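You operate a simulated robot arm through the tools that you are given. There is no shell and no other tool. Be economical: measure what you need, move in short steps, check, and stop when the job is done.

The job below is to be done with a simulated robot arm. You get a single attempt, and the scene is never put back.

## Task
Uncover the weight, dry it, brush it and cover it again.
Fine: the yellow-grip cover waits on the green pad. Grey drying pad, white brush; stand them back; leave the purple-band weight.

The check looks at the end state, three seconds after you hand in, the way a careful person would. Anything else that was tipped, shoved, dropped, spilled or broken makes it a failure. Lids that push on must go on centred and level and be pressed home; caps that screw on are set level and turned clockwise until they are tight.

## Robot
A 6-joint arm with a two-finger parallel gripper, fixed in place. Base frame: the origin is at the foot of the arm, x ahead of it, y to its left, z up; the work surface is at about z = 0. Lengths are in cm, angles in degrees, forces in N, time in s.
With the tool pointing down near the work surface it reaches from about 14 to 58 cm from the base axis. Its first joint turns from -66.0 to 66.0 degrees. Payload 2.1 kg.
The tool frame sits at the grasp point between the pads (the TCP): z along the fingers, y along the line on which they close. The tips reach 3 cm beyond it. Largest opening 9.4 cm; finger width 2.8, thickness 1; the body of the gripper, 5 by 9.6 cm, starts 5.5 cm behind the TCP.
Orientation is told as [roll, pitch, yaw] about the base's x, y, z axes, in that order, counted from this pose: with the fingers straight down and closing along the base's y, the tool's x points along the base's -x, its y along +y and its z along -z.

## Interface
- The arm moves only by the tool nudge_tool. Its argument "rows" is text: rows parted by semicolons, each of 7 numbers parted by spaces: the shift along the tool's x, y, z in units of 200 mm (1.0 is 200 mm), then the turn, a rotation vector about the tool's x, y, z in units of 45 degrees (1.0 is 45 degrees), then the closure in counts, from 0 (fully open) to 255 (shut). In form: dx dy dz rx ry rz grip; .... A call has 1 to 20 rows; each row is the pose to reach, as a shift and turn from the pose commanded when the call began, along the tool's axes at that moment. A call with a number of a shift or a turn outside -1 to 1 is refused whole. Rows are played at 5 a second. More than 5 cm and 8.6 degrees between two rows, or a gripper value outside its range, and nothing of the call is played. Where a pose cannot be reached the arm comes as near as it can. A force on the tool above 40 N (or 10 N above the force at the start of the call, whichever is more), or a blocked arm, ends the call early, and 0.2 s more pass. Each finger travels about 7.2 cm/s and halts on what it meets, pressing with about 37 N; the grip force reading is that of the motor and also rises with nothing between the fingers. The clock runs only during rows and for 0.2 s after the last one: add rows that repeat a pose to give the fingers time. It gives the time, the measured TCP pose, the force on the tool (base axes), the opening and the grip force at its end, in the units of the frame above (readings bear some noise).
- Cameras (640 x 400 px; columns grow to the right, rows downward): "scene" is fixed at [5.26, -36.75, 49.32]; the picture's right is [0.81, -0.59, 0.00], its down [-0.28, -0.39, -0.88] and it looks along [0.52, 0.71, -0.48] (base axes); focal length 214 px, centre (320, 200). "wrist" rides on the gripper at [-3.7, 0, -5.8] in the tool frame; the picture's right is [0.00, -1.00, 0.00], its down [0.97, 0.00, -0.24] and it looks along [0.24, 0.00, 0.97] (tool axes); focal length 218 px, centre (320, 200).
- camera(camera): a new picture of that camera. No time passes.
- point_at(camera, pixels): for up to 12 pixels [column, row] of the newest picture of that camera ("zoom" is the newest enlarged one), the place [x, y, z] in the base frame of the surface seen there, good to about 0.3 cm. No time passes.
- enlarge(camera, box): a new picture of the part [left, top, right, bottom] of that camera's present view, enlarged. No time passes.
- close_job(): hands the job in; it is judged then, once.

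Work in short steps. Measure before you move; look again where a grasp or a placing could have gone wrong, and mend it. You have 80 turns and 38 pictures in all, those below and enlarged ones among them. Open the gripper and draw the arm clear of the work before you hand the job in, unless the task says otherwise; then end with one line.

The tools are called after "Request:" as name(argument=value, ...) on one line, values as JSON. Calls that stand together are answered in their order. nudge_tool: Moves the arm, as the interface text tells. Its arguments: {"type":"object","properties":{"rows":{"type":"string"}},"required":["rows"]} The other tools are called the same way: camera (camera) takes a picture; point_at (camera, pixels) gives the place of the surface under pixels of a picture; enlarge (camera, box) takes an enlarged picture of a part of a camera's view; close_job () hands the job in.

At the start:

```text
time: 0.0
tool_pos: [17.33, -21.77, 41.51]
orientation: [0.0, -0.1, 0.0]
contact_force: [0.0, 0.7, 0.0]
finger_gap: 9.43
finger_force: 0.0
```

scene: 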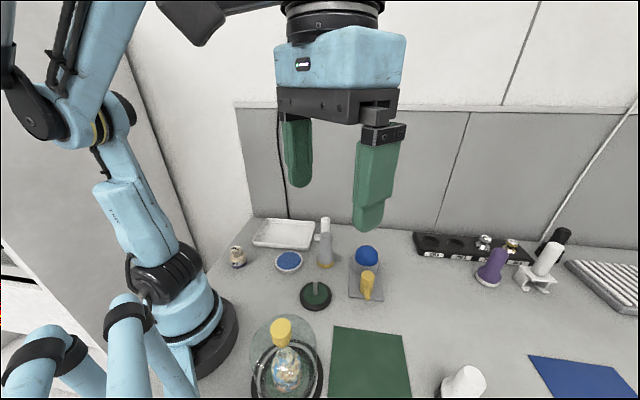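
wrist: 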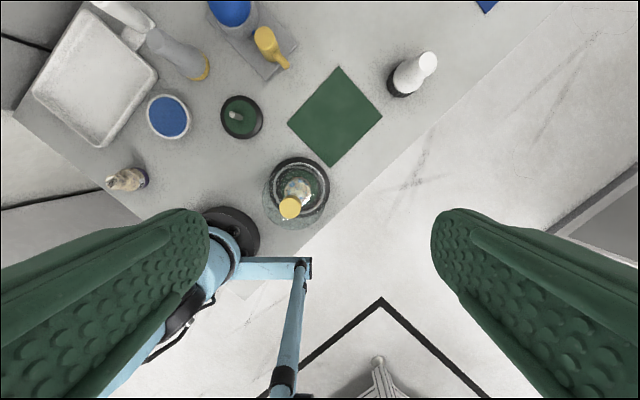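

The scene shows a glass cover with a yellow grip near (283,350), the green pad at (370,365) and several tools. I enlarge the parts to identify everything.

Request:
enlarge(camera="scene", box=[220, 210, 420, 400])

Request:
enlarge(camera="scene", box=[400, 210, 640, 400])

Request:
enlarge(camera="wrist", box=[20, 0, 460, 240])

```text
2.11 times, centred on (320, 305) of scene
```

zoom: 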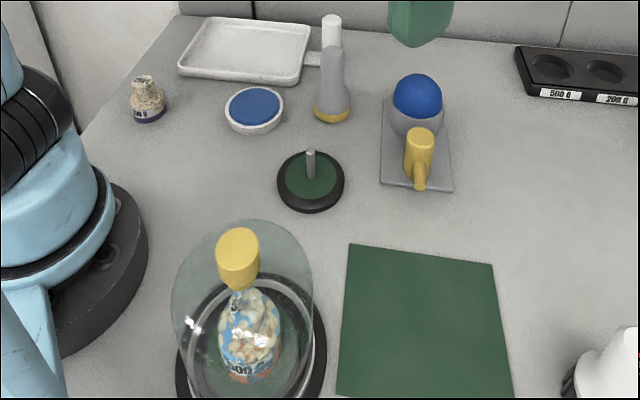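

```text
2.11 times, centred on (520, 305) of scene
```

zoom: 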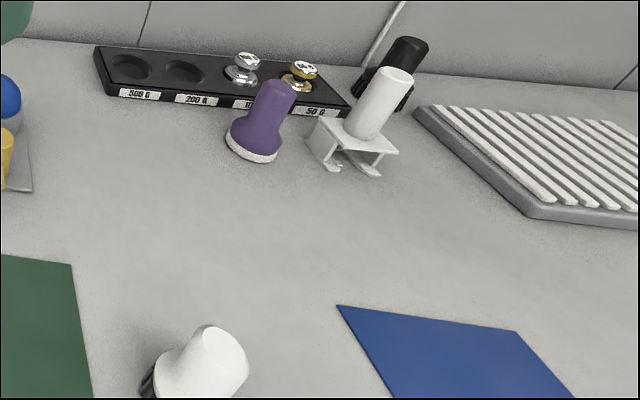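

```text
1.45 times, centred on (240, 120) of wrist
```

zoom: 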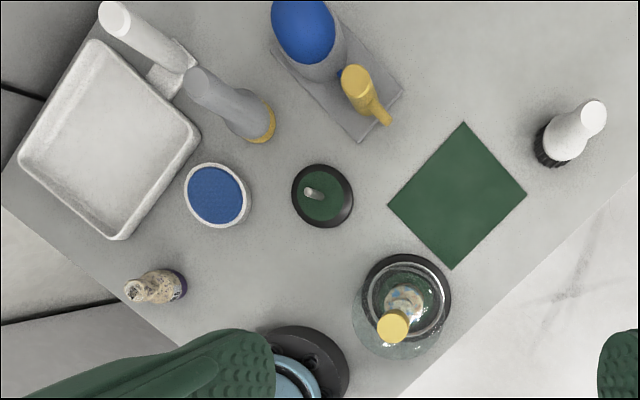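

The weight stands under the glass. The candidates are a grey-handled pad at (325,243), a white brush at (465,382), a purple pad at (493,268) and a white item at (545,258). I measure them next.

Request:
point_at(camera="scene", pixels=[[282, 325], [283, 342], [325, 220], [325, 245], [326, 265], [468, 372], [452, 390], [334, 330], [402, 336], [411, 397], [333, 394], [285, 385]])

Request:
point_at(camera="wrist", pixels=[[290, 208], [297, 187], [300, 160], [270, 205], [328, 195], [180, 55], [205, 72], [428, 62], [398, 82], [338, 68], [382, 117], [333, 166]])

Request:
enlarge(camera="scene", box=[240, 300, 340, 400])

```text
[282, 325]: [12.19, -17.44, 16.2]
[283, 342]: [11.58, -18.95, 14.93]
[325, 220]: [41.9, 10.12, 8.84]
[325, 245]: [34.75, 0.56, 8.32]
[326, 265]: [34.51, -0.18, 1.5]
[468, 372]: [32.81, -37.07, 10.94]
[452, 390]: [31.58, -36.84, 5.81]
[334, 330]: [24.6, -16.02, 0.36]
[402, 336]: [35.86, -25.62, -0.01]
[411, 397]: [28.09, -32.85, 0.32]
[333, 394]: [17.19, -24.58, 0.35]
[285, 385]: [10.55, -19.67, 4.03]
```

```text
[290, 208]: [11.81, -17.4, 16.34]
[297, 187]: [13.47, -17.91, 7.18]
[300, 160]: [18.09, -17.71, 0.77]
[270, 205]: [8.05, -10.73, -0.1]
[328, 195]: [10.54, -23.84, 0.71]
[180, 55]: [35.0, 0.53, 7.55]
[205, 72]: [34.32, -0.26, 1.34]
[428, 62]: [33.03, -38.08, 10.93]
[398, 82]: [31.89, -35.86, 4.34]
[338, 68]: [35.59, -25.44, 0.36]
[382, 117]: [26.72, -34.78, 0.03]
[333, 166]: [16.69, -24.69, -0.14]
```

```text
4.00 times, centred on (290, 350) of scene
```

zoom: 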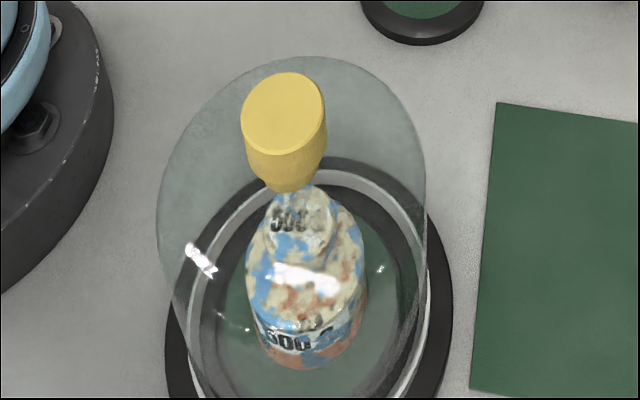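

The cover's knob axis is near (12.1,-17.3) with its top at 16.3, and the green pad centre is near (26.3,-25.2). I move above the knob at about z=22 and look.

Request:
nudge_tool(rows="0.043 0.037 0.16 0 0 0 0; 0.087 0.074 0.32 0 0 0 0; 0.13 0.111 0.48 0 0 0 0; 0.174 0.148 0.64 0 0 0 0; 0.217 0.185 0.8 0 0 0 0; 0.26 0.222 0.96 0 0 0 0; 0.26 0.222 0.96 0 0 0 0")

Request:
camera(camera="wrist")

Request:
camera(camera="scene")

```text
time: 1.6
tool_pos: [12.06, -17.42, 22.47]
orientation: [0.0, 0.0, -0.1]
contact_force: [-0.8, 0.4, -0.2]
finger_gap: 9.41
finger_force: 0.1
```

```text
31 pictures are left
```

wrist: 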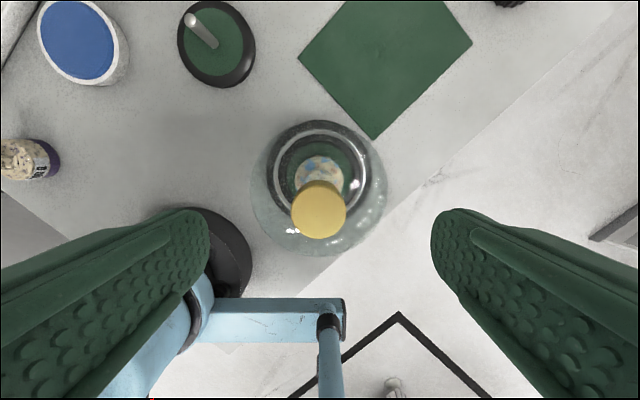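

```text
30 pictures are left
```

scene: 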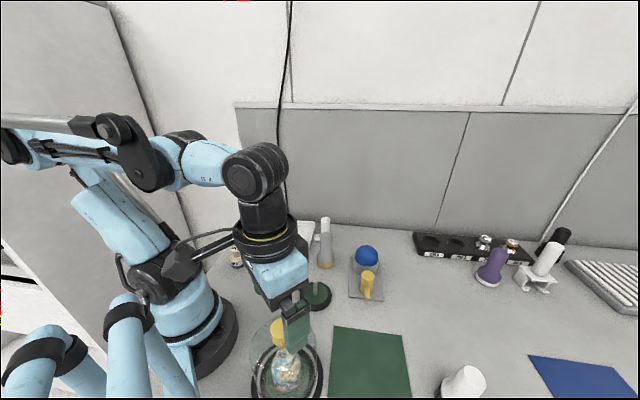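

The knob centre computes to (12.3,-17.36), nearly under the tool. I descend until the tips are at about z=14.3 and close.

Request:
nudge_tool(rows="-0.012 0.003 0.1 0 0 0 0; -0.012 0.003 0.18 0 0 0 0; -0.012 0.003 0.23 0 0 0 0; -0.012 0.003 0.263 0 0 0 0; -0.012 0.003 0.263 0 0 0 0")

Request:
enlarge(camera="scene", box=[230, 280, 350, 400])

```text
time: 2.8
tool_pos: [12.28, -17.31, 17.03]
orientation: [-0.1, 0.0, 0.0]
contact_force: [-0.3, 0.1, -0.3]
finger_gap: 9.4
finger_force: 0.0
```

```text
3.33 times, centred on (290, 340) of scene
```

zoom: 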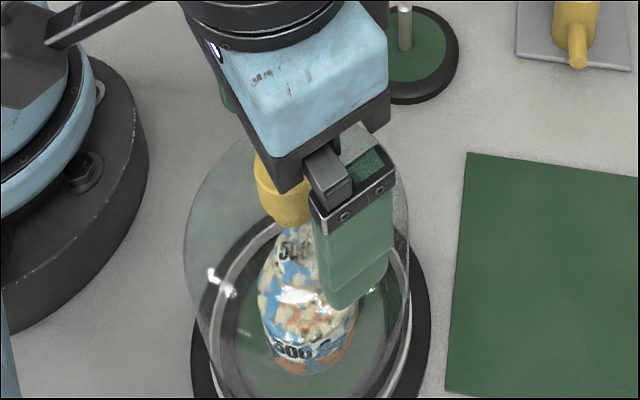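

No contact was felt. I close the fingers on the knob and give them time.

Request:
nudge_tool(rows="0 0 0 0 0 0 120; 0 0 0 0 0 0 200; 0 0 0 0 0 0 230; 0 0 0 0 0 0 230; 0 0 0 0 0 0 230")

```text
time: 4.0
tool_pos: [12.31, -17.48, 17.06]
orientation: [0.0, 0.1, 0.0]
contact_force: [0.3, -0.1, 0.7]
finger_gap: 3.07
finger_force: 37.0
```

The fingers hold the knob at 3.07 cm. I lift gently, then raise 11 cm straight up.

Request:
nudge_tool(rows="0 0 -0.02 0 0 0 230; 0 0 -0.05 0 0 0 230; 0 0 -0.12 0 0 0 230; 0 0 -0.22 0 0 0 230; 0 0 -0.32 0 0 0 230; 0 0 -0.42 0 0 0 230; 0 0 -0.5 0 0 0 230; 0 0 -0.55 0 0 0 230; 0 0 -0.55 0 0 0 230")

Request:
camera(camera="scene")

```text
time: 6.0
tool_pos: [12.38, -17.38, 28.05]
orientation: [0.0, -0.1, 0.1]
contact_force: [-0.3, 0.1, -1.7]
finger_gap: 3.04
finger_force: 36.9
```

```text
28 pictures are left
```

scene: 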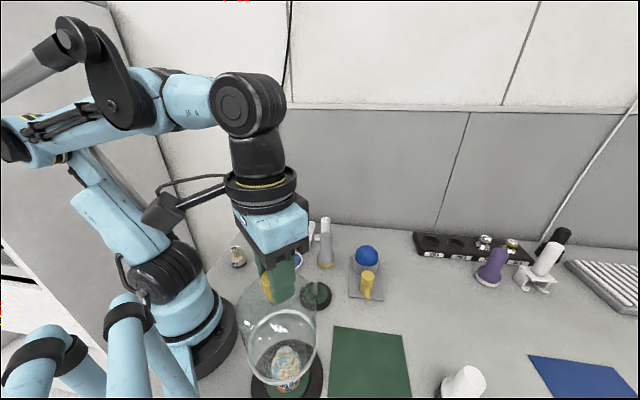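

The cover is up and clear of the weight. I carry it over the green pad centre (26.2,-25.1) and lower to a little above the pad.

Request:
nudge_tool(rows="-0.12 -0.066 0 0 0 0 230; -0.26 -0.143 0 0 0 0 230; -0.4 -0.22 0 0 0 0 230; -0.54 -0.3 0 0 0 0 230; -0.64 -0.355 0 0 0 0 230; -0.691 -0.386 0 0 0 0 230; -0.691 -0.386 0 0 0 0 230; -0.691 -0.386 0.12 0 0 0 230; -0.691 -0.386 0.26 0 0 0 230; -0.691 -0.386 0.4 0 0 0 230; -0.691 -0.386 0.5 0 0 0 230; -0.691 -0.386 0.54 0 0 0 230; -0.691 -0.386 0.54 0 0 0 230")

Request:
enlarge(camera="scene", box=[240, 220, 480, 400])

```text
time: 8.8
tool_pos: [26.29, -24.97, 17.21]
orientation: [0.0, 0.0, 0.0]
contact_force: [-0.5, 0.1, -2.1]
finger_gap: 3.05
finger_force: 36.8
```

```text
2.22 times, centred on (360, 310) of scene
```

zoom: 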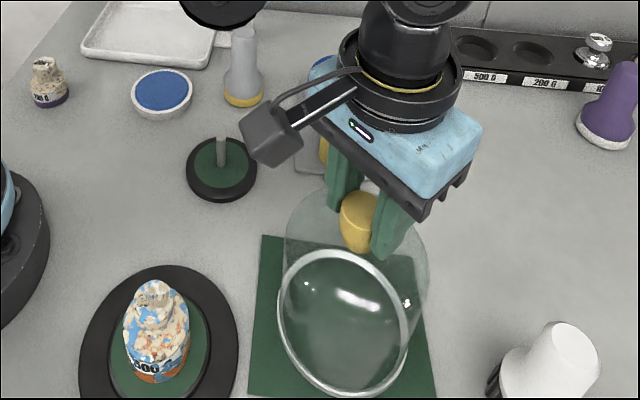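

The cover hangs over the pad. I lower in small steps, watching force for touch-down.

Request:
nudge_tool(rows="0 0 0.015 0 0 0 230; 0 0 0.03 0 0 0 230; 0 0 0.03 0 0 0 230")

Request:
nudge_tool(rows="0 0 0.01 0 0 0 230; 0 0 0.02 0 0 0 230; 0 0 0.02 0 0 0 230")

```text
time: 9.6
tool_pos: [26.12, -25.03, 16.6]
orientation: [0.1, 0.0, 0.0]
contact_force: [0.8, 0.9, -1.8]
finger_gap: 3.06
finger_force: 36.8
```

```text
time: 10.4
tool_pos: [26.2, -24.98, 16.27]
orientation: [0.0, 0.0, 0.0]
contact_force: [-0.7, 7.1, 28.8]
finger_gap: 3.1
finger_force: 37.4
```

It touched down at about 16.3 (28.8 N). I back off 1.5 mm, open, and rise.

Request:
nudge_tool(rows="0 0 -0.006 0 0 0 230; 0 0 -0.006 0 0 0 150; 0 0 -0.006 0 0 0 0; 0 0 -0.006 0 0 0 0; 0 0 -0.006 0 0 0 0; 0 0 -0.1 0 0 0 0; 0 0 -0.25 0 0 0 0; 0 0 -0.25 0 0 0 0")

Request:
enlarge(camera="scene", box=[220, 200, 480, 400])

Request:
camera(camera="wrist")

```text
time: 12.2
tool_pos: [26.03, -24.96, 21.28]
orientation: [-0.1, 0.1, 0.1]
contact_force: [-0.2, 0.5, -0.3]
finger_gap: 9.4
finger_force: 0.0
```

```text
2.00 times, centred on (350, 300) of scene
```

zoom: 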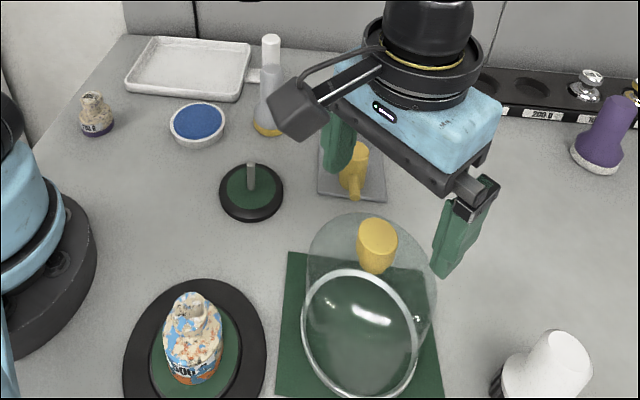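

```text
25 pictures are left
```

wrist: 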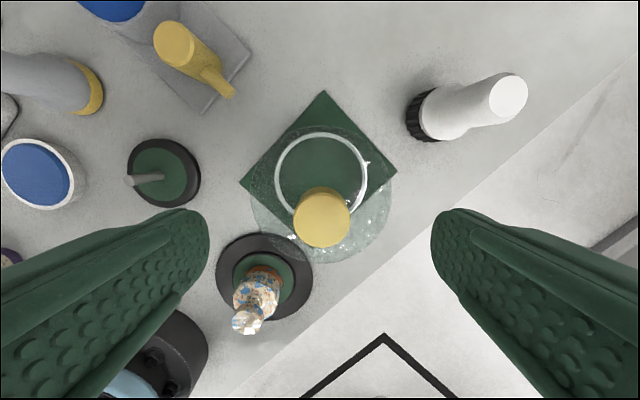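

The cover stands on the pad. I now look closely at the grey-handled tool and the weight, and measure them.

Request:
enlarge(camera="scene", box=[290, 205, 400, 310])

Request:
point_at(camera="wrist", pixels=[[246, 322], [252, 300], [262, 278], [250, 240], [300, 270], [262, 266], [322, 217], [506, 97], [420, 118], [285, 310]])

Request:
point_at(camera="zoom", pixels=[[205, 90], [205, 150], [205, 220], [180, 230], [230, 240], [205, 250], [170, 210], [235, 205], [205, 365], [160, 120]])

```text
3.81 times, centred on (345, 258) of scene
```

zoom: 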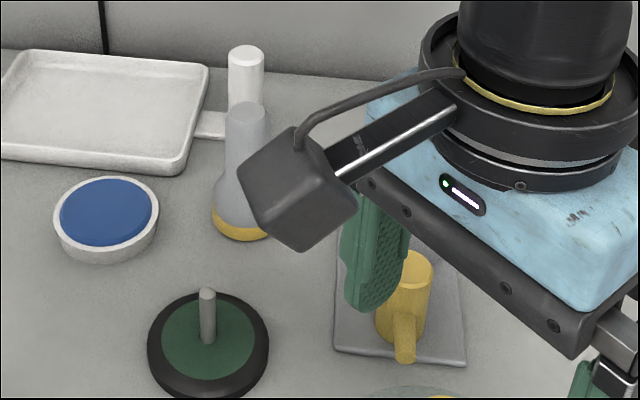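

```text
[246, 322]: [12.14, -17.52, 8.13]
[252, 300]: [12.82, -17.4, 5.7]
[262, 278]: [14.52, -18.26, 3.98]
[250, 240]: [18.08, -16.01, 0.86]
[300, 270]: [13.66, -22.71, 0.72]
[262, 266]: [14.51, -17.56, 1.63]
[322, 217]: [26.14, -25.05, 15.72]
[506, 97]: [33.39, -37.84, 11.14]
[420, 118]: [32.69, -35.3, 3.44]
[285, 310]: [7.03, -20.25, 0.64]
```

```text
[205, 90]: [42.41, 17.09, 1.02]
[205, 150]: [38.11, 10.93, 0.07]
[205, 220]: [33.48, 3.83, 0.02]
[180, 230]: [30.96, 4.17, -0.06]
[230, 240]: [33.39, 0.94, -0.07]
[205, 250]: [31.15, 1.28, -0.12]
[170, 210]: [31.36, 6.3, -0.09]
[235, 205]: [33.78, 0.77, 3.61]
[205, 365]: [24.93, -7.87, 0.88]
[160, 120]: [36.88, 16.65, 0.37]
```

The grey tool with a yellow pad base stands near (35,0.5), top about 8.5. I travel there at z≈21 in two calls and look from above.

Request:
nudge_tool(rows="-0.06 0.14 0 0 0 0 0; -0.13 0.3 0 0 0 0 0; -0.2 0.46 0 0 0 0 0; -0.27 0.62 0 0 0 0 0; -0.34 0.78 0 0 0 0 0; -0.41 0.94 0 0 0 0 0; -0.41 0.94 0 0 0 0 0")

Request:
nudge_tool(rows="-0.02 0.16 0 0 0 0 0; -0.04 0.3 0.05 0 0 0 0; -0.04 0.33 0.1 0 0 0 0; -0.04 0.33 0.1 0 0 0 0")

Request:
camera(camera="wrist")

```text
time: 13.8
tool_pos: [34.46, -6.28, 21.3]
orientation: [-0.1, 0.0, 0.0]
contact_force: [0.3, 0.8, 0.2]
finger_gap: 9.39
finger_force: 0.0
```

```text
time: 14.8
tool_pos: [35.07, 0.36, 19.37]
orientation: [0.0, 0.0, 0.0]
contact_force: [-0.6, 0.6, -0.8]
finger_gap: 9.4
finger_force: 0.0
```

```text
23 pictures are left
```

wrist: 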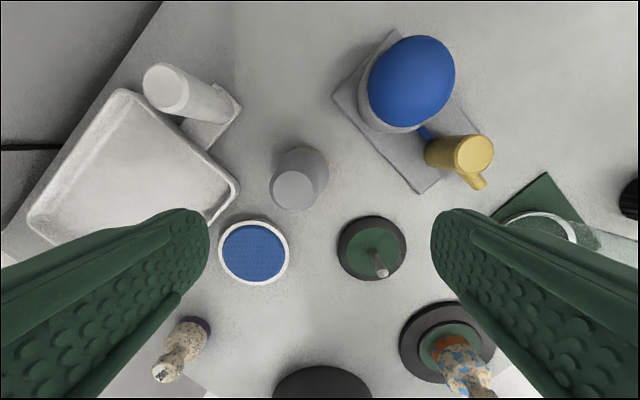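

The grey handle's top shows at (292,189). I measure it and its flange.

Request:
point_at(camera="wrist", pixels=[[292, 189], [278, 186], [308, 190], [320, 165], [325, 180], [300, 150], [410, 75], [458, 158], [254, 253]])

Request:
enlarge(camera="wrist", box=[240, 130, 360, 220])

```text
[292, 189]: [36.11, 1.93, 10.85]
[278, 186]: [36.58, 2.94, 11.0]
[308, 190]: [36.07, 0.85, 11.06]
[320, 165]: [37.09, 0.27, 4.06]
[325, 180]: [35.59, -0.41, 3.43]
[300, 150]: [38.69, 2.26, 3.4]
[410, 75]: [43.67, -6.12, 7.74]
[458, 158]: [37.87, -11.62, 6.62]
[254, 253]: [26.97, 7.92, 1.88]
```

```text
4.44 times, centred on (300, 175) of wrist
```

zoom: 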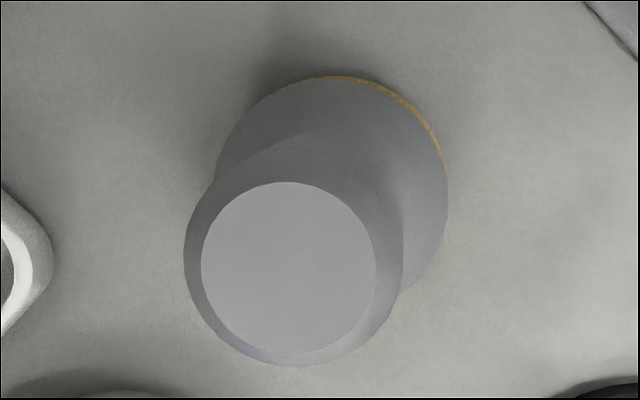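

Handle axis is about (36.1,1.9), top z≈11, flange below z≈3.5. I centre over it and descend to TCP z≈7.6.

Request:
nudge_tool(rows="-0.052 0.077 0.1 0 0 0 0; -0.052 0.077 0.25 0 0 0 0; -0.052 0.077 0.4 0 0 0 0; -0.052 0.077 0.52 0 0 0 0; -0.052 0.077 0.588 0 0 0 0; -0.052 0.077 0.588 0 0 0 0")

Request:
nudge_tool(rows="0 0 0 0 0 0 100; 0 0 0 0 0 0 180; 0 0 0 0 0 0 230; 0 0 0 0 0 0 230; 0 0 0 0 0 0 230; 0 0 0 0 0 0 230")

Request:
enlarge(camera="scene", box=[260, 180, 420, 310])

```text
time: 16.2
tool_pos: [36.24, 1.92, 7.55]
orientation: [0.0, 0.1, 0.0]
contact_force: [0.0, -0.3, -0.6]
finger_gap: 9.39
finger_force: 0.1
```

```text
time: 17.6
tool_pos: [36.2, 1.86, 7.55]
orientation: [0.0, 0.0, 0.0]
contact_force: [0.3, 0.6, 0.5]
finger_gap: 3.3
finger_force: 36.8
```

```text
3.08 times, centred on (340, 245) of scene
```

zoom: 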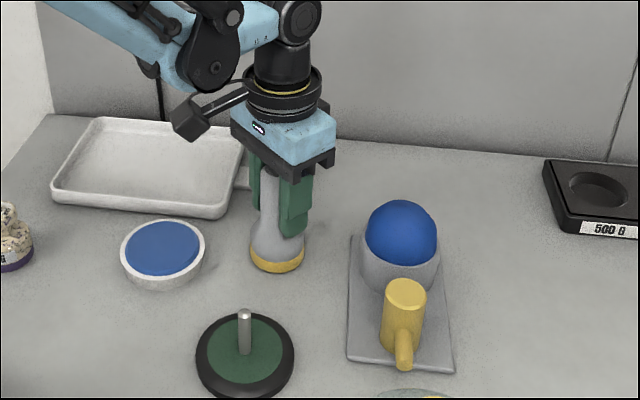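

Held at 3.3 cm. I lift straight up to z≈20 and travel toward the weight in two calls.

Request:
nudge_tool(rows="0 0 -0.05 0 0 0 230; 0 0 -0.15 0 0 0 230; 0 0 -0.3 0 0 0 230; 0 0 -0.45 0 0 0 230; 0 0 -0.58 0 0 0 230; 0 0 -0.64 0 0 0 230; 0 0 -0.64 0 0 0 230; 0.1 -0.08 -0.64 0 0 0 230; 0.24 -0.19 -0.64 0 0 0 230; 0.38 -0.31 -0.64 0 0 0 230; 0.52 -0.42 -0.64 0 0 0 230; 0.66 -0.53 -0.64 0 0 0 230; 0.8 -0.65 -0.64 0 0 0 230; 0.9 -0.73 -0.64 0 0 0 230; 0.9 -0.73 -0.64 0 0 0 230")

Request:
nudge_tool(rows="0.14 -0.11 0 0 0 0 230; 0.28 -0.22 0 0 0 0 230; 0.3 -0.235 0 0 0 0 230; 0.3 -0.235 0 0 0 0 230")

Request:
enlarge(camera="scene", box=[210, 250, 360, 400])

Request:
camera(camera="wrist")

```text
time: 20.8
tool_pos: [18.28, -12.66, 20.41]
orientation: [-0.1, 0.1, 0.1]
contact_force: [-0.1, 0.0, -0.5]
finger_gap: 3.26
finger_force: 37.4
```

```text
time: 21.8
tool_pos: [12.23, -17.47, 20.27]
orientation: [0.0, -0.1, 0.1]
contact_force: [0.5, 0.3, -0.6]
finger_gap: 3.29
finger_force: 37.1
```

```text
2.67 times, centred on (285, 325) of scene
```

zoom: 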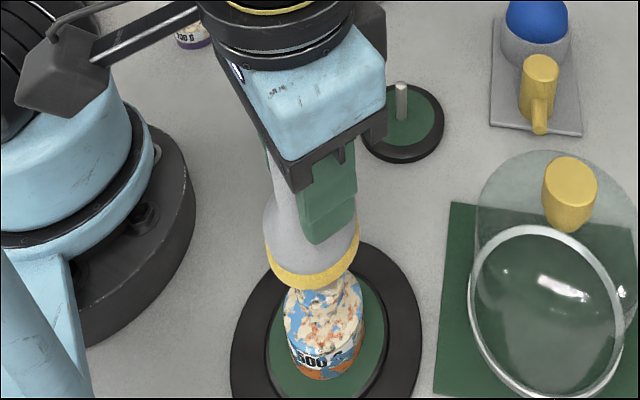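

```text
19 pictures are left
```

wrist: 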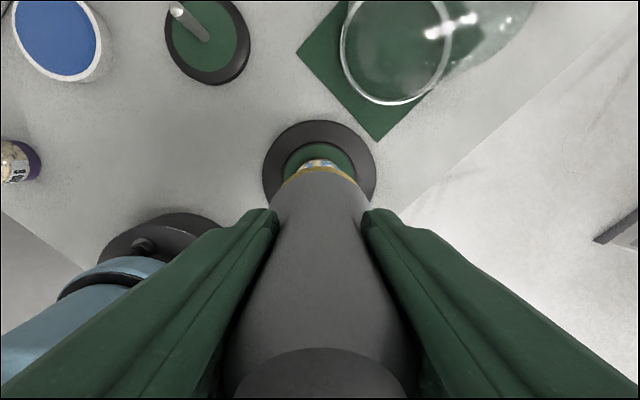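

The pad bottom is about 12.7, over the weight (top ≈8.1). I lower to 16.2, then finely until light contact.

Request:
nudge_tool(rows="0 0 0.08 0 0 0 230; 0 0 0.16 0 0 0 230; 0 0 0.2 0 0 0 230; 0 0 0.2 0 0 0 230")

Request:
nudge_tool(rows="0 0 0.01 0 0 0 230; 0 0 0.015 0 0 0 230; 0 0 0.015 0 0 0 230")

```text
time: 22.8
tool_pos: [12.24, -17.31, 16.28]
orientation: [-0.1, 0.0, 0.1]
contact_force: [-0.2, -0.8, -0.3]
finger_gap: 3.3
finger_force: 36.8
```

```text
time: 23.6
tool_pos: [12.28, -17.43, 15.98]
orientation: [-0.1, 0.0, 0.0]
contact_force: [-0.5, -0.8, -0.6]
finger_gap: 3.28
finger_force: 36.2
```

Request:
nudge_tool(rows="0 0 0.005 0 0 0 230; 0 0 0.01 0 0 0 230; 0 0 0.01 0 0 0 230")

Request:
enlarge(camera="scene", box=[240, 310, 330, 400])

```text
time: 24.4
tool_pos: [12.3, -17.42, 15.83]
orientation: [-0.1, 0.1, 0.0]
contact_force: [-0.1, -0.3, -1.1]
finger_gap: 3.31
finger_force: 37.0
```

```text
4.44 times, centred on (285, 355) of scene
```

zoom: 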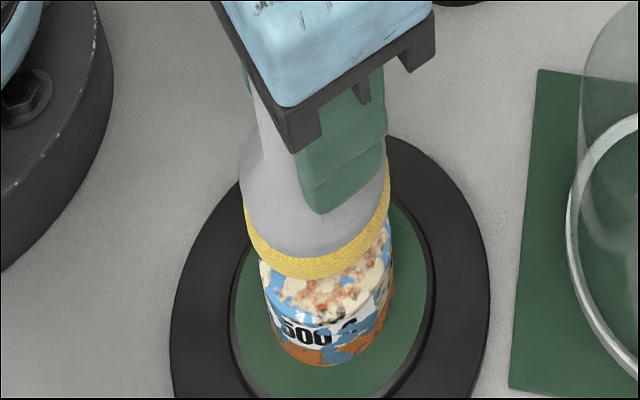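

The pad looks to be just about on the knob, with no force yet. I lower another 1.5 mm in fine steps.

Request:
nudge_tool(rows="0 0 0.004 0 0 0 230; 0 0 0.008 0 0 0 230; 0 0 0.008 0 0 0 230")

Request:
nudge_tool(rows="0 0 0.004 0 0 0 230; 0 0 0.007 0 0 0 230; 0 0 0.007 0 0 0 230")

```text
time: 25.2
tool_pos: [12.21, -17.49, 15.71]
orientation: [0.1, 0.0, 0.0]
contact_force: [0.2, 2.0, 27.5]
finger_gap: 3.32
finger_force: 37.3
```

```text
time: 26.0
tool_pos: [12.23, -17.48, 15.41]
orientation: [0.1, 0.0, 0.0]
contact_force: [-0.9, 1.2, 25.2]
finger_gap: 3.29
finger_force: 37.3
```

Contact at about 25 N on the knob. I ease up slightly and look for a change in the weight's blue wet spots.

Request:
nudge_tool(rows="0 0 -0.01 0 0 0 230; 0 0 -0.01 0 0 0 230")

Request:
enlarge(camera="scene", box=[240, 310, 330, 400])

```text
time: 26.6
tool_pos: [12.25, -17.43, 15.67]
orientation: [0.1, 0.0, 0.0]
contact_force: [0.0, 1.0, -1.4]
finger_gap: 3.25
finger_force: 36.4
```

```text
4.44 times, centred on (285, 355) of scene
```

zoom: 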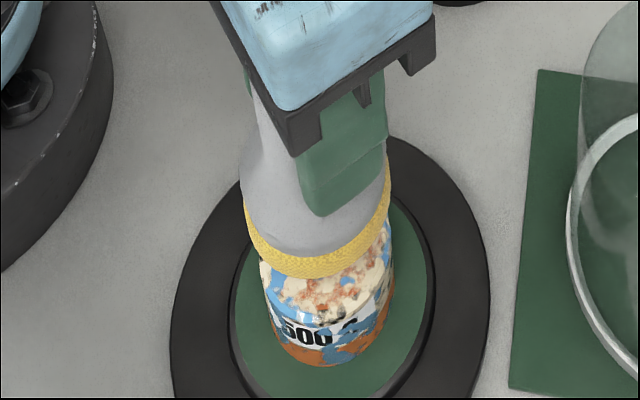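

Still wet on shoulder and side. I apply light pressure and wipe with small strokes across the knob.

Request:
nudge_tool(rows="0 0 0.004 0 0 0 230; 0.02 0 0.005 0 0 0 230; 0.04 0 0.005 0 0 0 230; 0.02 0 0.005 0 0 0 230; 0 0 0.005 0 0 0 230; -0.02 0 0.005 0 0 0 230; -0.04 0 0.005 0 0 0 230; -0.02 0 0.005 0 0 0 230; 0 0 0.005 0 0 0 230; 0 0.02 0.005 0 0 0 230; 0 0.04 0.005 0 0 0 230; 0 0.02 0.005 0 0 0 230; 0 0 0.005 0 0 0 230; 0 -0.02 0.005 0 0 0 230; 0 -0.04 0.005 0 0 0 230; 0 0 0.005 0 0 0 230")

Request:
enlarge(camera="scene", box=[240, 310, 330, 400])

```text
time: 30.0
tool_pos: [12.28, -17.28, 15.61]
orientation: [0.1, 0.1, 0.0]
contact_force: [0.1, -1.2, -0.9]
finger_gap: 3.27
finger_force: 37.0
```

```text
4.44 times, centred on (285, 355) of scene
```

zoom: 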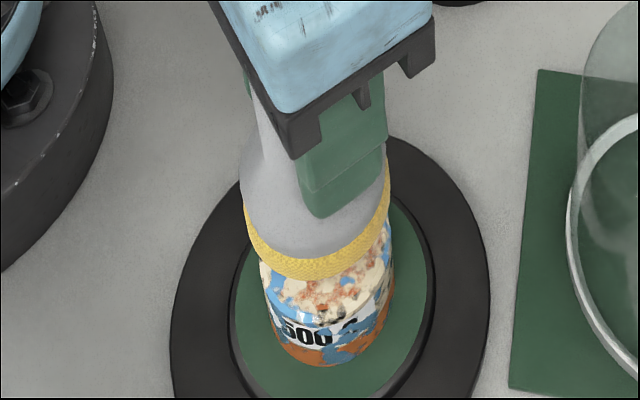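

Contact was very light. I raise and shift aside to view the knob top and see whether the spots there changed.

Request:
nudge_tool(rows="0 0 -0.1 0 0 0 230; 0 0 -0.2 0 0 0 230; 0 0.2 -0.2 0 0 0 230; 0 0.35 -0.2 0 0 0 230; 0 0.35 -0.2 0 0 0 230")

Request:
enlarge(camera="scene", box=[240, 310, 330, 400])

```text
time: 31.2
tool_pos: [12.3, -10.49, 19.51]
orientation: [0.0, 0.0, 0.0]
contact_force: [-0.6, -0.6, -1.5]
finger_gap: 3.27
finger_force: 37.0
```

```text
4.44 times, centred on (285, 355) of scene
```

zoom: 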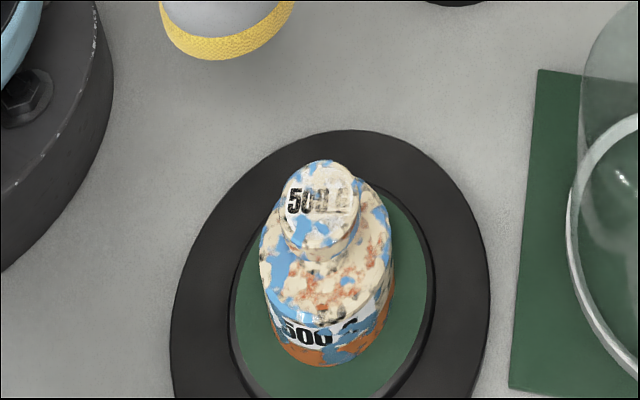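

The knob top shows no blue while its side and the body do. I zoom in on the weight for detail.

Request:
enlarge(camera="scene", box=[270, 342, 304, 396])

Request:
point_at(camera="scene", pixels=[[285, 352]])

```text
7.41 times, centred on (287, 369) of scene
```

zoom: 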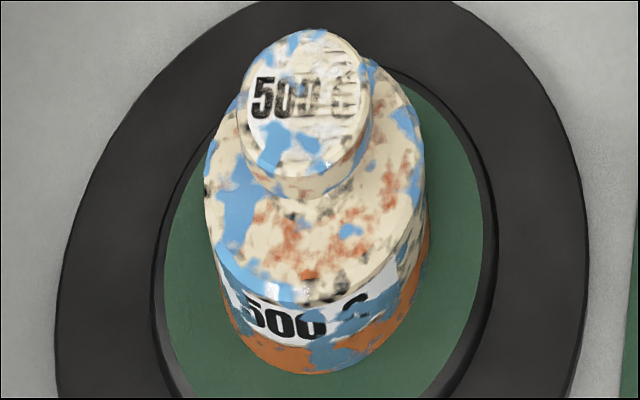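

```text
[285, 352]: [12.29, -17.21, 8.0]
```

Blue remains on the knob top too. I return and wipe with firmer contact (command z≈15.5), with small circular strokes.

Request:
nudge_tool(rows="0 -0.17 0 0 0 0 230; 0 -0.345 0 0 0 0 230; 0 -0.345 0 0 0 0 230; 0 -0.345 0.1 0 0 0 230; 0 -0.345 0.19 0 0 0 230; 0 -0.345 0.2 0 0 0 230; 0.015 -0.345 0.201 0 0 0 230; 0.03 -0.345 0.201 0 0 0 230; 0.02 -0.325 0.201 0 0 0 230; 0 -0.315 0.201 0 0 0 230; -0.02 -0.325 0.201 0 0 0 230; -0.03 -0.345 0.201 0 0 0 230; -0.02 -0.365 0.201 0 0 0 230; 0 -0.375 0.201 0 0 0 230; 0.02 -0.365 0.201 0 0 0 230; 0.03 -0.345 0.201 0 0 0 230; 0.015 -0.345 0.201 0 0 0 230; 0 -0.345 0.201 0 0 0 230")

```text
time: 35.0
tool_pos: [12.29, -17.3, 15.53]
orientation: [-0.1, 0.0, 0.1]
contact_force: [-1.0, -0.2, -1.8]
finger_gap: 3.26
finger_force: 37.5
```

Still no contact force, so the pad slipped a little in the grip earlier. I go lower by 1 mm at a time.

Request:
nudge_tool(rows="0 0 0.004 0 0 0 230; 0 0 0.005 0 0 0 230")

Request:
nudge_tool(rows="0 0 0.004 0 0 0 230; 0 0 0.005 0 0 0 230")

```text
time: 35.6
tool_pos: [12.14, -17.28, 15.46]
orientation: [0.0, 0.0, 0.1]
contact_force: [0.0, -1.3, 2.3]
finger_gap: 3.24
finger_force: 37.0
```

```text
time: 36.2
tool_pos: [12.19, -17.35, 15.39]
orientation: [0.0, 0.0, 0.0]
contact_force: [-0.5, 0.5, 28.3]
finger_gap: 3.28
finger_force: 36.8
```

Contact is at about 15.45 (28 N when 1 mm lower). I ease to a light press and stroke.

Request:
nudge_tool(rows="0 0 -0.003 0 0 0 230; 0.015 0 -0.003 0 0 0 230; 0.03 0 -0.003 0 0 0 230; 0.015 0 -0.003 0 0 0 230; 0 0 -0.003 0 0 0 230; -0.015 0 -0.003 0 0 0 230; -0.03 0 -0.003 0 0 0 230; -0.015 0 -0.003 0 0 0 230; 0 0 -0.003 0 0 0 230; 0 0.015 -0.003 0 0 0 230; 0 0.03 -0.003 0 0 0 230; 0 0.015 -0.003 0 0 0 230; 0 0 -0.003 0 0 0 230; 0 -0.015 -0.003 0 0 0 230; 0 -0.03 -0.003 0 0 0 230; 0 -0.015 -0.003 0 0 0 230; 0 0 -0.003 0 0 0 230")

Request:
nudge_tool(rows="0 0 -0.1 0 0 0 230; 0 0 -0.2 0 0 0 230; 0 0.2 -0.2 0 0 0 230; 0 0.35 -0.2 0 0 0 230; 0 0.35 -0.2 0 0 0 230")

Request:
enlarge(camera="scene", box=[270, 342, 304, 396])

```text
time: 39.8
tool_pos: [12.25, -17.17, 15.31]
orientation: [0.1, 0.0, 0.1]
contact_force: [-0.2, -0.7, 1.9]
finger_gap: 3.28
finger_force: 36.9
```

```text
time: 41.0
tool_pos: [12.33, -10.16, 19.34]
orientation: [0.0, 0.0, 0.0]
contact_force: [-0.3, 0.7, -0.3]
finger_gap: 3.27
finger_force: 37.0
```

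```text
7.41 times, centred on (287, 369) of scene
```

zoom: 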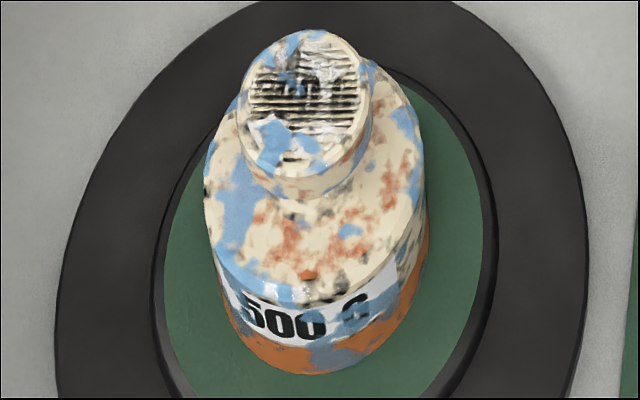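

The top's label shows striping and the blue looks slightly paler. It seems drying builds up with wiping in contact, so I go back and wipe longer with a firmer but gripper-limited press.

Request:
nudge_tool(rows="0 -0.18 0 0 0 0 230; 0 -0.36 0 0 0 0 230; 0 -0.36 0 0 0 0 230; 0 -0.36 0.1 0 0 0 230; 0 -0.36 0.19 0 0 0 230; 0 -0.36 0.203 0 0 0 230; 0 -0.36 0.204 0 0 0 230")

Request:
nudge_tool(rows="0 0 0.003 0 0 0 230; 0.015 0 0.003 0 0 0 230; 0.03 0 0.003 0 0 0 230; 0.015 0 0.003 0 0 0 230; 0 0 0.003 0 0 0 230; -0.015 0 0.003 0 0 0 230; -0.03 0 0.003 0 0 0 230; -0.015 0 0.003 0 0 0 230; 0 0 0.003 0 0 0 230; 0 0.015 0.003 0 0 0 230; 0 0.03 0.003 0 0 0 230; 0 0.015 0.003 0 0 0 230; 0 0 0.003 0 0 0 230; 0 -0.015 0.003 0 0 0 230; 0 -0.03 0.003 0 0 0 230; 0 -0.015 0.003 0 0 0 230; 0 0 0.003 0 0 0 230")

```text
time: 42.6
tool_pos: [12.2, -17.51, 15.33]
orientation: [0.0, 0.0, 0.0]
contact_force: [-1.4, 0.9, 22.2]
finger_gap: 3.28
finger_force: 36.9
```

```text
time: 46.2
tool_pos: [12.24, -17.4, 15.28]
orientation: [0.0, 0.0, 0.0]
contact_force: [-0.2, 0.0, -1.3]
finger_gap: 3.29
finger_force: 37.5
```

Wiped under contact; force has relaxed. I lift aside and look again.

Request:
nudge_tool(rows="0 0 -0.1 0 0 0 230; 0 0 -0.2 0 0 0 230; 0 0.2 -0.2 0 0 0 230; 0 0.35 -0.2 0 0 0 230; 0 0.35 -0.2 0 0 0 230")

Request:
enlarge(camera="scene", box=[270, 342, 304, 396])

```text
time: 47.4
tool_pos: [12.14, -10.36, 19.33]
orientation: [0.0, 0.1, 0.0]
contact_force: [-0.3, 0.9, -0.9]
finger_gap: 3.29
finger_force: 37.1
```

```text
7.41 times, centred on (287, 369) of scene
```

zoom: 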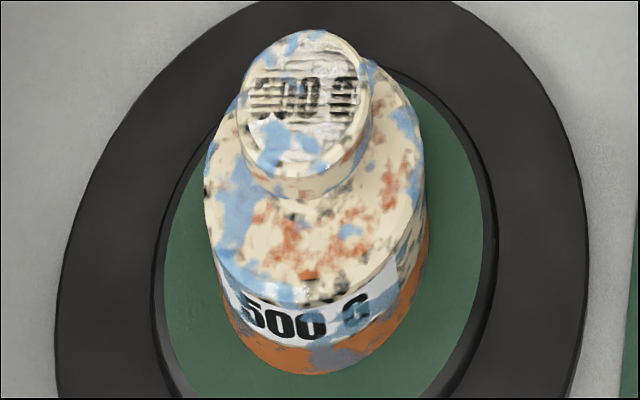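

The blue is fading all over, so wiping works by accumulation. I repeat with longer strokes and a slight downward bias to keep contact.

Request:
nudge_tool(rows="0 -0.18 0 0 0 0 230; 0 -0.355 0 0 0 0 230; 0 -0.355 0 0 0 0 230; 0 -0.355 0.1 0 0 0 230; 0 -0.355 0.19 0 0 0 230; 0 -0.355 0.204 0 0 0 230; 0 -0.355 0.207 0 0 0 230")

Request:
nudge_tool(rows="0.03 0 0.001 0 0 0 230; 0.05 0 0.001 0 0 0 230; 0.02 0 0.001 0 0 0 230; -0.02 0 0.002 0 0 0 230; -0.05 0 0.002 0 0 0 230; -0.02 0 0.003 0 0 0 230; 0.02 0 0.003 0 0 0 230; 0.05 0 0.004 0 0 0 230; 0.02 0 0.004 0 0 0 230; 0 0.02 0.005 0 0 0 230; 0 0.05 0.005 0 0 0 230; 0 0.02 0.005 0 0 0 230; 0 -0.02 0.006 0 0 0 230; 0 -0.05 0.006 0 0 0 230; 0 -0.02 0.006 0 0 0 230; 0 0.02 0.006 0 0 0 230; 0 0.05 0.006 0 0 0 230; 0 0.02 0.006 0 0 0 230; 0 0 0.007 0 0 0 230")

Request:
nudge_tool(rows="0.03 0 0.001 0 0 0 230; 0.05 0 0.001 0 0 0 230; 0.02 0 0.001 0 0 0 230; -0.02 0 0.002 0 0 0 230; -0.05 0 0.002 0 0 0 230; -0.02 0 0.003 0 0 0 230; 0.02 0 0.003 0 0 0 230; 0.05 0 0.004 0 0 0 230; 0.02 0 0.004 0 0 0 230; 0 0.02 0.005 0 0 0 230; 0 0.05 0.005 0 0 0 230; 0 0.02 0.005 0 0 0 230; 0 -0.02 0.006 0 0 0 230; 0 -0.05 0.006 0 0 0 230; 0 -0.02 0.006 0 0 0 230; 0 0.02 0.006 0 0 0 230; 0 0.05 0.006 0 0 0 230; 0 0.02 0.006 0 0 0 230; 0 0 0.007 0 0 0 230")

```text
time: 49.0
tool_pos: [12.18, -17.64, 15.21]
orientation: [-0.1, -0.1, -0.1]
contact_force: [-0.1, 1.5, 26.3]
finger_gap: 3.27
finger_force: 37.0
```

```text
time: 53.0
tool_pos: [12.23, -17.64, 15.04]
orientation: [0.2, 0.1, -0.1]
contact_force: [0.4, 8.8, 20.8]
finger_gap: 3.26
finger_force: 36.9
```

```text
time: 57.0
tool_pos: [12.22, -17.61, 14.87]
orientation: [0.1, 0.0, 0.0]
contact_force: [-0.7, 6.3, 13.0]
finger_gap: 3.28
finger_force: 36.9
```

Contact was kept. I lift aside and check both the drying and that the weight stands straight.

Request:
nudge_tool(rows="0 0 -0.1 0 0 0 230; 0 0 -0.22 0 0 0 230; 0 0.2 -0.22 0 0 0 230; 0 0.36 -0.22 0 0 0 230; 0 0.36 -0.22 0 0 0 230")

Request:
enlarge(camera="scene", box=[270, 342, 304, 396])

```text
time: 58.2
tool_pos: [12.16, -10.43, 19.3]
orientation: [0.1, 0.0, 0.0]
contact_force: [0.7, 0.0, -1.0]
finger_gap: 3.25
finger_force: 37.1
```

```text
7.41 times, centred on (287, 369) of scene
```

zoom: 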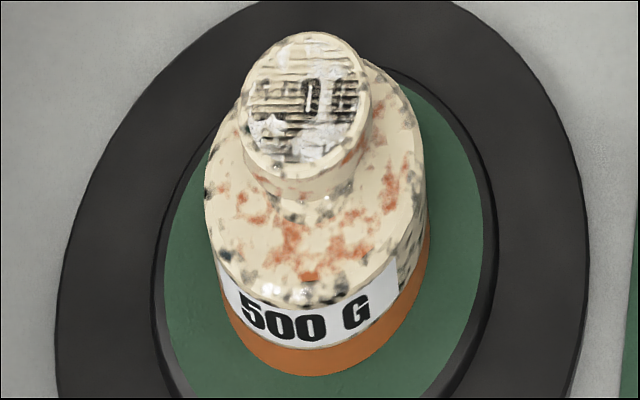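

The weight is dry (no blue) and still upright. I carry the pad back to its place at (36.2,1.9).

Request:
nudge_tool(rows="-0.1 0.05 0 0 0 0 230; -0.25 0.128 0 0 0 0 230; -0.4 0.205 0 0 0 0 230; -0.55 0.282 0 0 0 0 230; -0.7 0.358 0 0 0 0 230; -0.85 0.435 0 0 0 0 230; -0.95 0.486 0 0 0 0 230; -0.95 0.486 0 0 0 0 230")

Request:
nudge_tool(rows="-0.15 0.077 0 0 0 0 230; -0.25 0.128 0 0 0 0 230; -0.25 0.128 0 0 0 0 230; -0.25 0.128 0.15 0 0 0 230; -0.25 0.128 0.3 0 0 0 230; -0.25 0.128 0.45 0 0 0 230; -0.25 0.128 0.55 0 0 0 230; -0.25 0.128 0.6 0 0 0 230; -0.25 0.128 0.6 0 0 0 230")

```text
time: 60.0
tool_pos: [31.25, -0.66, 19.22]
orientation: [0.1, 0.0, 0.0]
contact_force: [1.0, -0.1, -1.2]
finger_gap: 3.25
finger_force: 37.2
```

```text
time: 62.0
tool_pos: [36.27, 1.82, 7.37]
orientation: [0.1, 0.0, 0.0]
contact_force: [0.4, -1.2, -2.0]
finger_gap: 3.29
finger_force: 36.3
```

Above the table by a few millimetres. I lower finely until it touches.

Request:
nudge_tool(rows="0 0 0.01 0 0 0 230; 0 0 0.02 0 0 0 230; 0 0 0.02 0 0 0 230")

Request:
nudge_tool(rows="0 0 0.005 0 0 0 230; 0 0 0.01 0 0 0 230; 0 0 0.01 0 0 0 230")

```text
time: 62.8
tool_pos: [36.25, 1.77, 6.9]
orientation: [0.0, 0.0, 0.0]
contact_force: [0.3, -0.2, -1.0]
finger_gap: 3.27
finger_force: 37.2
```

```text
time: 63.6
tool_pos: [36.19, 1.82, 6.63]
orientation: [0.0, 0.1, 0.0]
contact_force: [-0.3, -0.4, -1.7]
finger_gap: 3.27
finger_force: 37.2
```

Request:
nudge_tool(rows="0 0 0.004 0 0 0 230; 0 0 0.008 0 0 0 230; 0 0 0.008 0 0 0 230")

Request:
nudge_tool(rows="0 0 0.004 0 0 0 230; 0 0 0.006 0 0 0 230; 0 0 0.006 0 0 0 230")

```text
time: 64.4
tool_pos: [36.23, 1.76, 6.44]
orientation: [-0.1, -0.1, 0.0]
contact_force: [2.0, -0.7, 27.9]
finger_gap: 3.29
finger_force: 37.2
```

```text
time: 65.2
tool_pos: [36.23, 1.95, 6.38]
orientation: [0.0, 0.1, -0.1]
contact_force: [1.8, -2.5, 30.4]
finger_gap: 3.29
finger_force: 36.4
```

The pad is standing on the surface. I ease up a hair, open, rise, and look.

Request:
nudge_tool(rows="0 0 -0.004 0 0 0 230; 0 0 -0.004 0 0 0 150; 0 0 -0.004 0 0 0 0; 0 0 -0.004 0 0 0 0; 0 0 -0.004 0 0 0 0; 0 0 -0.15 0 0 0 0; 0 0 -0.35 0 0 0 0; 0 0 -0.55 0 0 0 0; 0 0 -0.75 0 0 0 0; 0 0 -0.75 0 0 0 0")

Request:
camera(camera="scene")

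```text
time: 67.4
tool_pos: [36.22, 1.85, 21.39]
orientation: [0.0, 0.0, 0.0]
contact_force: [-0.4, -0.6, -0.4]
finger_gap: 9.4
finger_force: 0.0
```

```text
10 pictures are left
```

scene: 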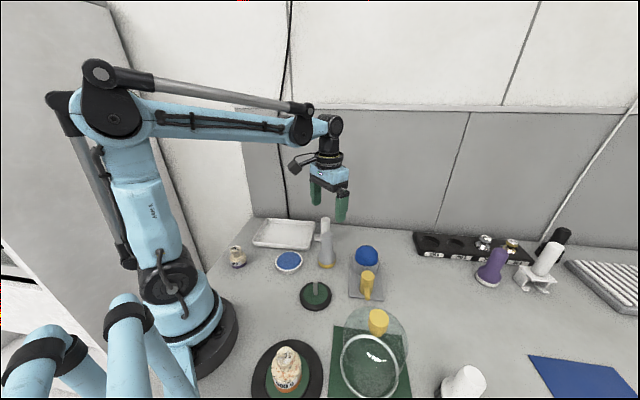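

The pad stands upright at its place. Now I travel to the white brush near (33,-37.5), at z≈21.

Request:
nudge_tool(rows="0 -0.12 0 0 0 0 0; 0 -0.3 0 0 0 0 0; 0 -0.5 0 0 0 0 0; 0 -0.7 0 0 0 0 0; 0 -0.88 0 0 0 0 0; 0 -0.98 0 0 0 0 0; 0 -0.98 0 0 0 0 0")

Request:
nudge_tool(rows="0.02 -0.12 0 0 0 0 0; 0.05 -0.3 0 0 0 0 0; 0.08 -0.5 0 0 0 0 0; 0.12 -0.7 0 0 0 0 0; 0.15 -0.88 0 0 0 0 0; 0.16 -0.98 0 0 0 0 0; 0.16 -0.98 0 0 0 0 0")

Request:
camera(camera="wrist")

```text
time: 69.0
tool_pos: [36.16, -17.78, 21.36]
orientation: [0.0, 0.0, 0.0]
contact_force: [-0.2, 0.0, -0.3]
finger_gap: 9.41
finger_force: 0.1
```

```text
time: 70.6
tool_pos: [33.11, -37.32, 21.39]
orientation: [0.0, -0.1, 0.0]
contact_force: [0.3, -0.5, 0.0]
finger_gap: 9.38
finger_force: 0.0
```

```text
9 pictures are left
```

wrist: 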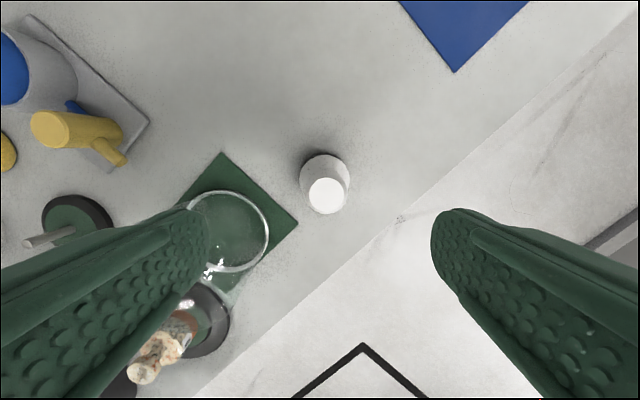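

Brush axis computes to (33.1,-37.75), top ≈11. I centre, descend to TCP z≈8.2 and close.

Request:
nudge_tool(rows="0 -0.0215 0.15 0 0 0 0; 0 -0.0215 0.3 0 0 0 0; 0 -0.0215 0.45 0 0 0 0; 0 -0.0215 0.58 0 0 0 0; 0 -0.0215 0.66 0 0 0 0; 0 -0.0215 0.66 0 0 0 0")

Request:
nudge_tool(rows="0 0 0 0 0 0 100; 0 0 0 0 0 0 180; 0 0 0 0 0 0 230; 0 0 0 0 0 0 230; 0 0 0 0 0 0 230; 0 0 0 0 0 0 230")

Request:
camera(camera="scene")

```text
time: 72.0
tool_pos: [33.19, -37.73, 8.05]
orientation: [-0.1, 0.0, 0.0]
contact_force: [0.0, 0.1, -0.2]
finger_gap: 9.41
finger_force: 0.1
```

```text
time: 73.4
tool_pos: [33.2, -37.7, 8.35]
orientation: [0.0, 0.0, 0.0]
contact_force: [0.2, 0.0, -0.5]
finger_gap: 3.31
finger_force: 37.4
```

```text
8 pictures are left
```

scene: 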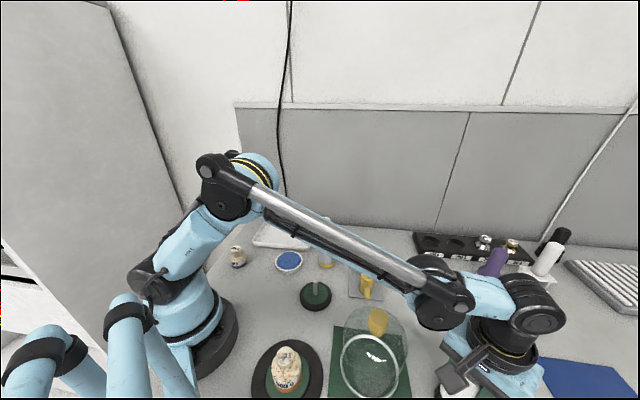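

Held at 3.31 cm. The cover (top 16.3) lies on the way, so I lift to TCP z≈28 before travelling.

Request:
nudge_tool(rows="0 0 -0.05 0 0 0 230; 0 0 -0.18 0 0 0 230; 0 0 -0.35 0 0 0 230; 0 0 -0.55 0 0 0 230; 0 0 -0.75 0 0 0 230; 0 0 -0.92 0 0 0 230; 0 0 -1 0 0 0 230; 0 0 -1 0 0 0 230")

Request:
nudge_tool(rows="0.08 0.08 0 0 0 0 230; 0.2 0.195 0 0 0 0 230; 0.34 0.33 0 0 0 0 230; 0.48 0.465 0 0 0 0 230; 0.62 0.6 0 0 0 0 230; 0.76 0.735 0 0 0 0 230; 0.9 0.87 0 0 0 0 230; 1 0.97 0 0 0 0 230; 1 1 0 0 0 0 230; 1 1 0 0 0 0 230")

```text
time: 75.2
tool_pos: [33.21, -37.77, 28.4]
orientation: [0.0, 0.0, -0.1]
contact_force: [-0.8, -0.5, -0.5]
finger_gap: 3.3
finger_force: 36.9
```

```text
time: 77.4
tool_pos: [12.96, -17.8, 28.27]
orientation: [0.0, 0.1, 0.0]
contact_force: [0.5, 0.1, -1.6]
finger_gap: 3.3
finger_force: 37.3
```

Over the weight. I centre and lower to TCP ≈17, above expected contact at ~16.35.

Request:
nudge_tool(rows="0.033 0.02 0 0 0 0 230; 0.033 0.02 0.15 0 0 0 230; 0.033 0.02 0.3 0 0 0 230; 0.033 0.02 0.45 0 0 0 230; 0.033 0.02 0.54 0 0 0 230; 0.033 0.02 0.57 0 0 0 230; 0.033 0.02 0.57 0 0 0 230")

Request:
nudge_tool(rows="0 0 0.01 0 0 0 230; 0 0 0.018 0 0 0 230; 0 0 0.018 0 0 0 230")

Request:
nudge_tool(rows="0 0 0.004 0 0 0 230; 0 0 0.008 0 0 0 230; 0 0 0.008 0 0 0 230")

```text
time: 79.0
tool_pos: [12.26, -17.36, 16.78]
orientation: [0.0, 0.0, 0.0]
contact_force: [0.3, -0.7, -1.8]
finger_gap: 3.3
finger_force: 36.8
```

```text
time: 79.8
tool_pos: [12.41, -17.34, 16.46]
orientation: [0.0, 0.1, 0.0]
contact_force: [-0.8, 0.0, -0.8]
finger_gap: 3.27
finger_force: 36.9
```

```text
time: 80.6
tool_pos: [12.41, -17.4, 16.28]
orientation: [0.0, 0.0, 0.0]
contact_force: [-0.1, 1.0, 24.6]
finger_gap: 3.28
finger_force: 36.9
```

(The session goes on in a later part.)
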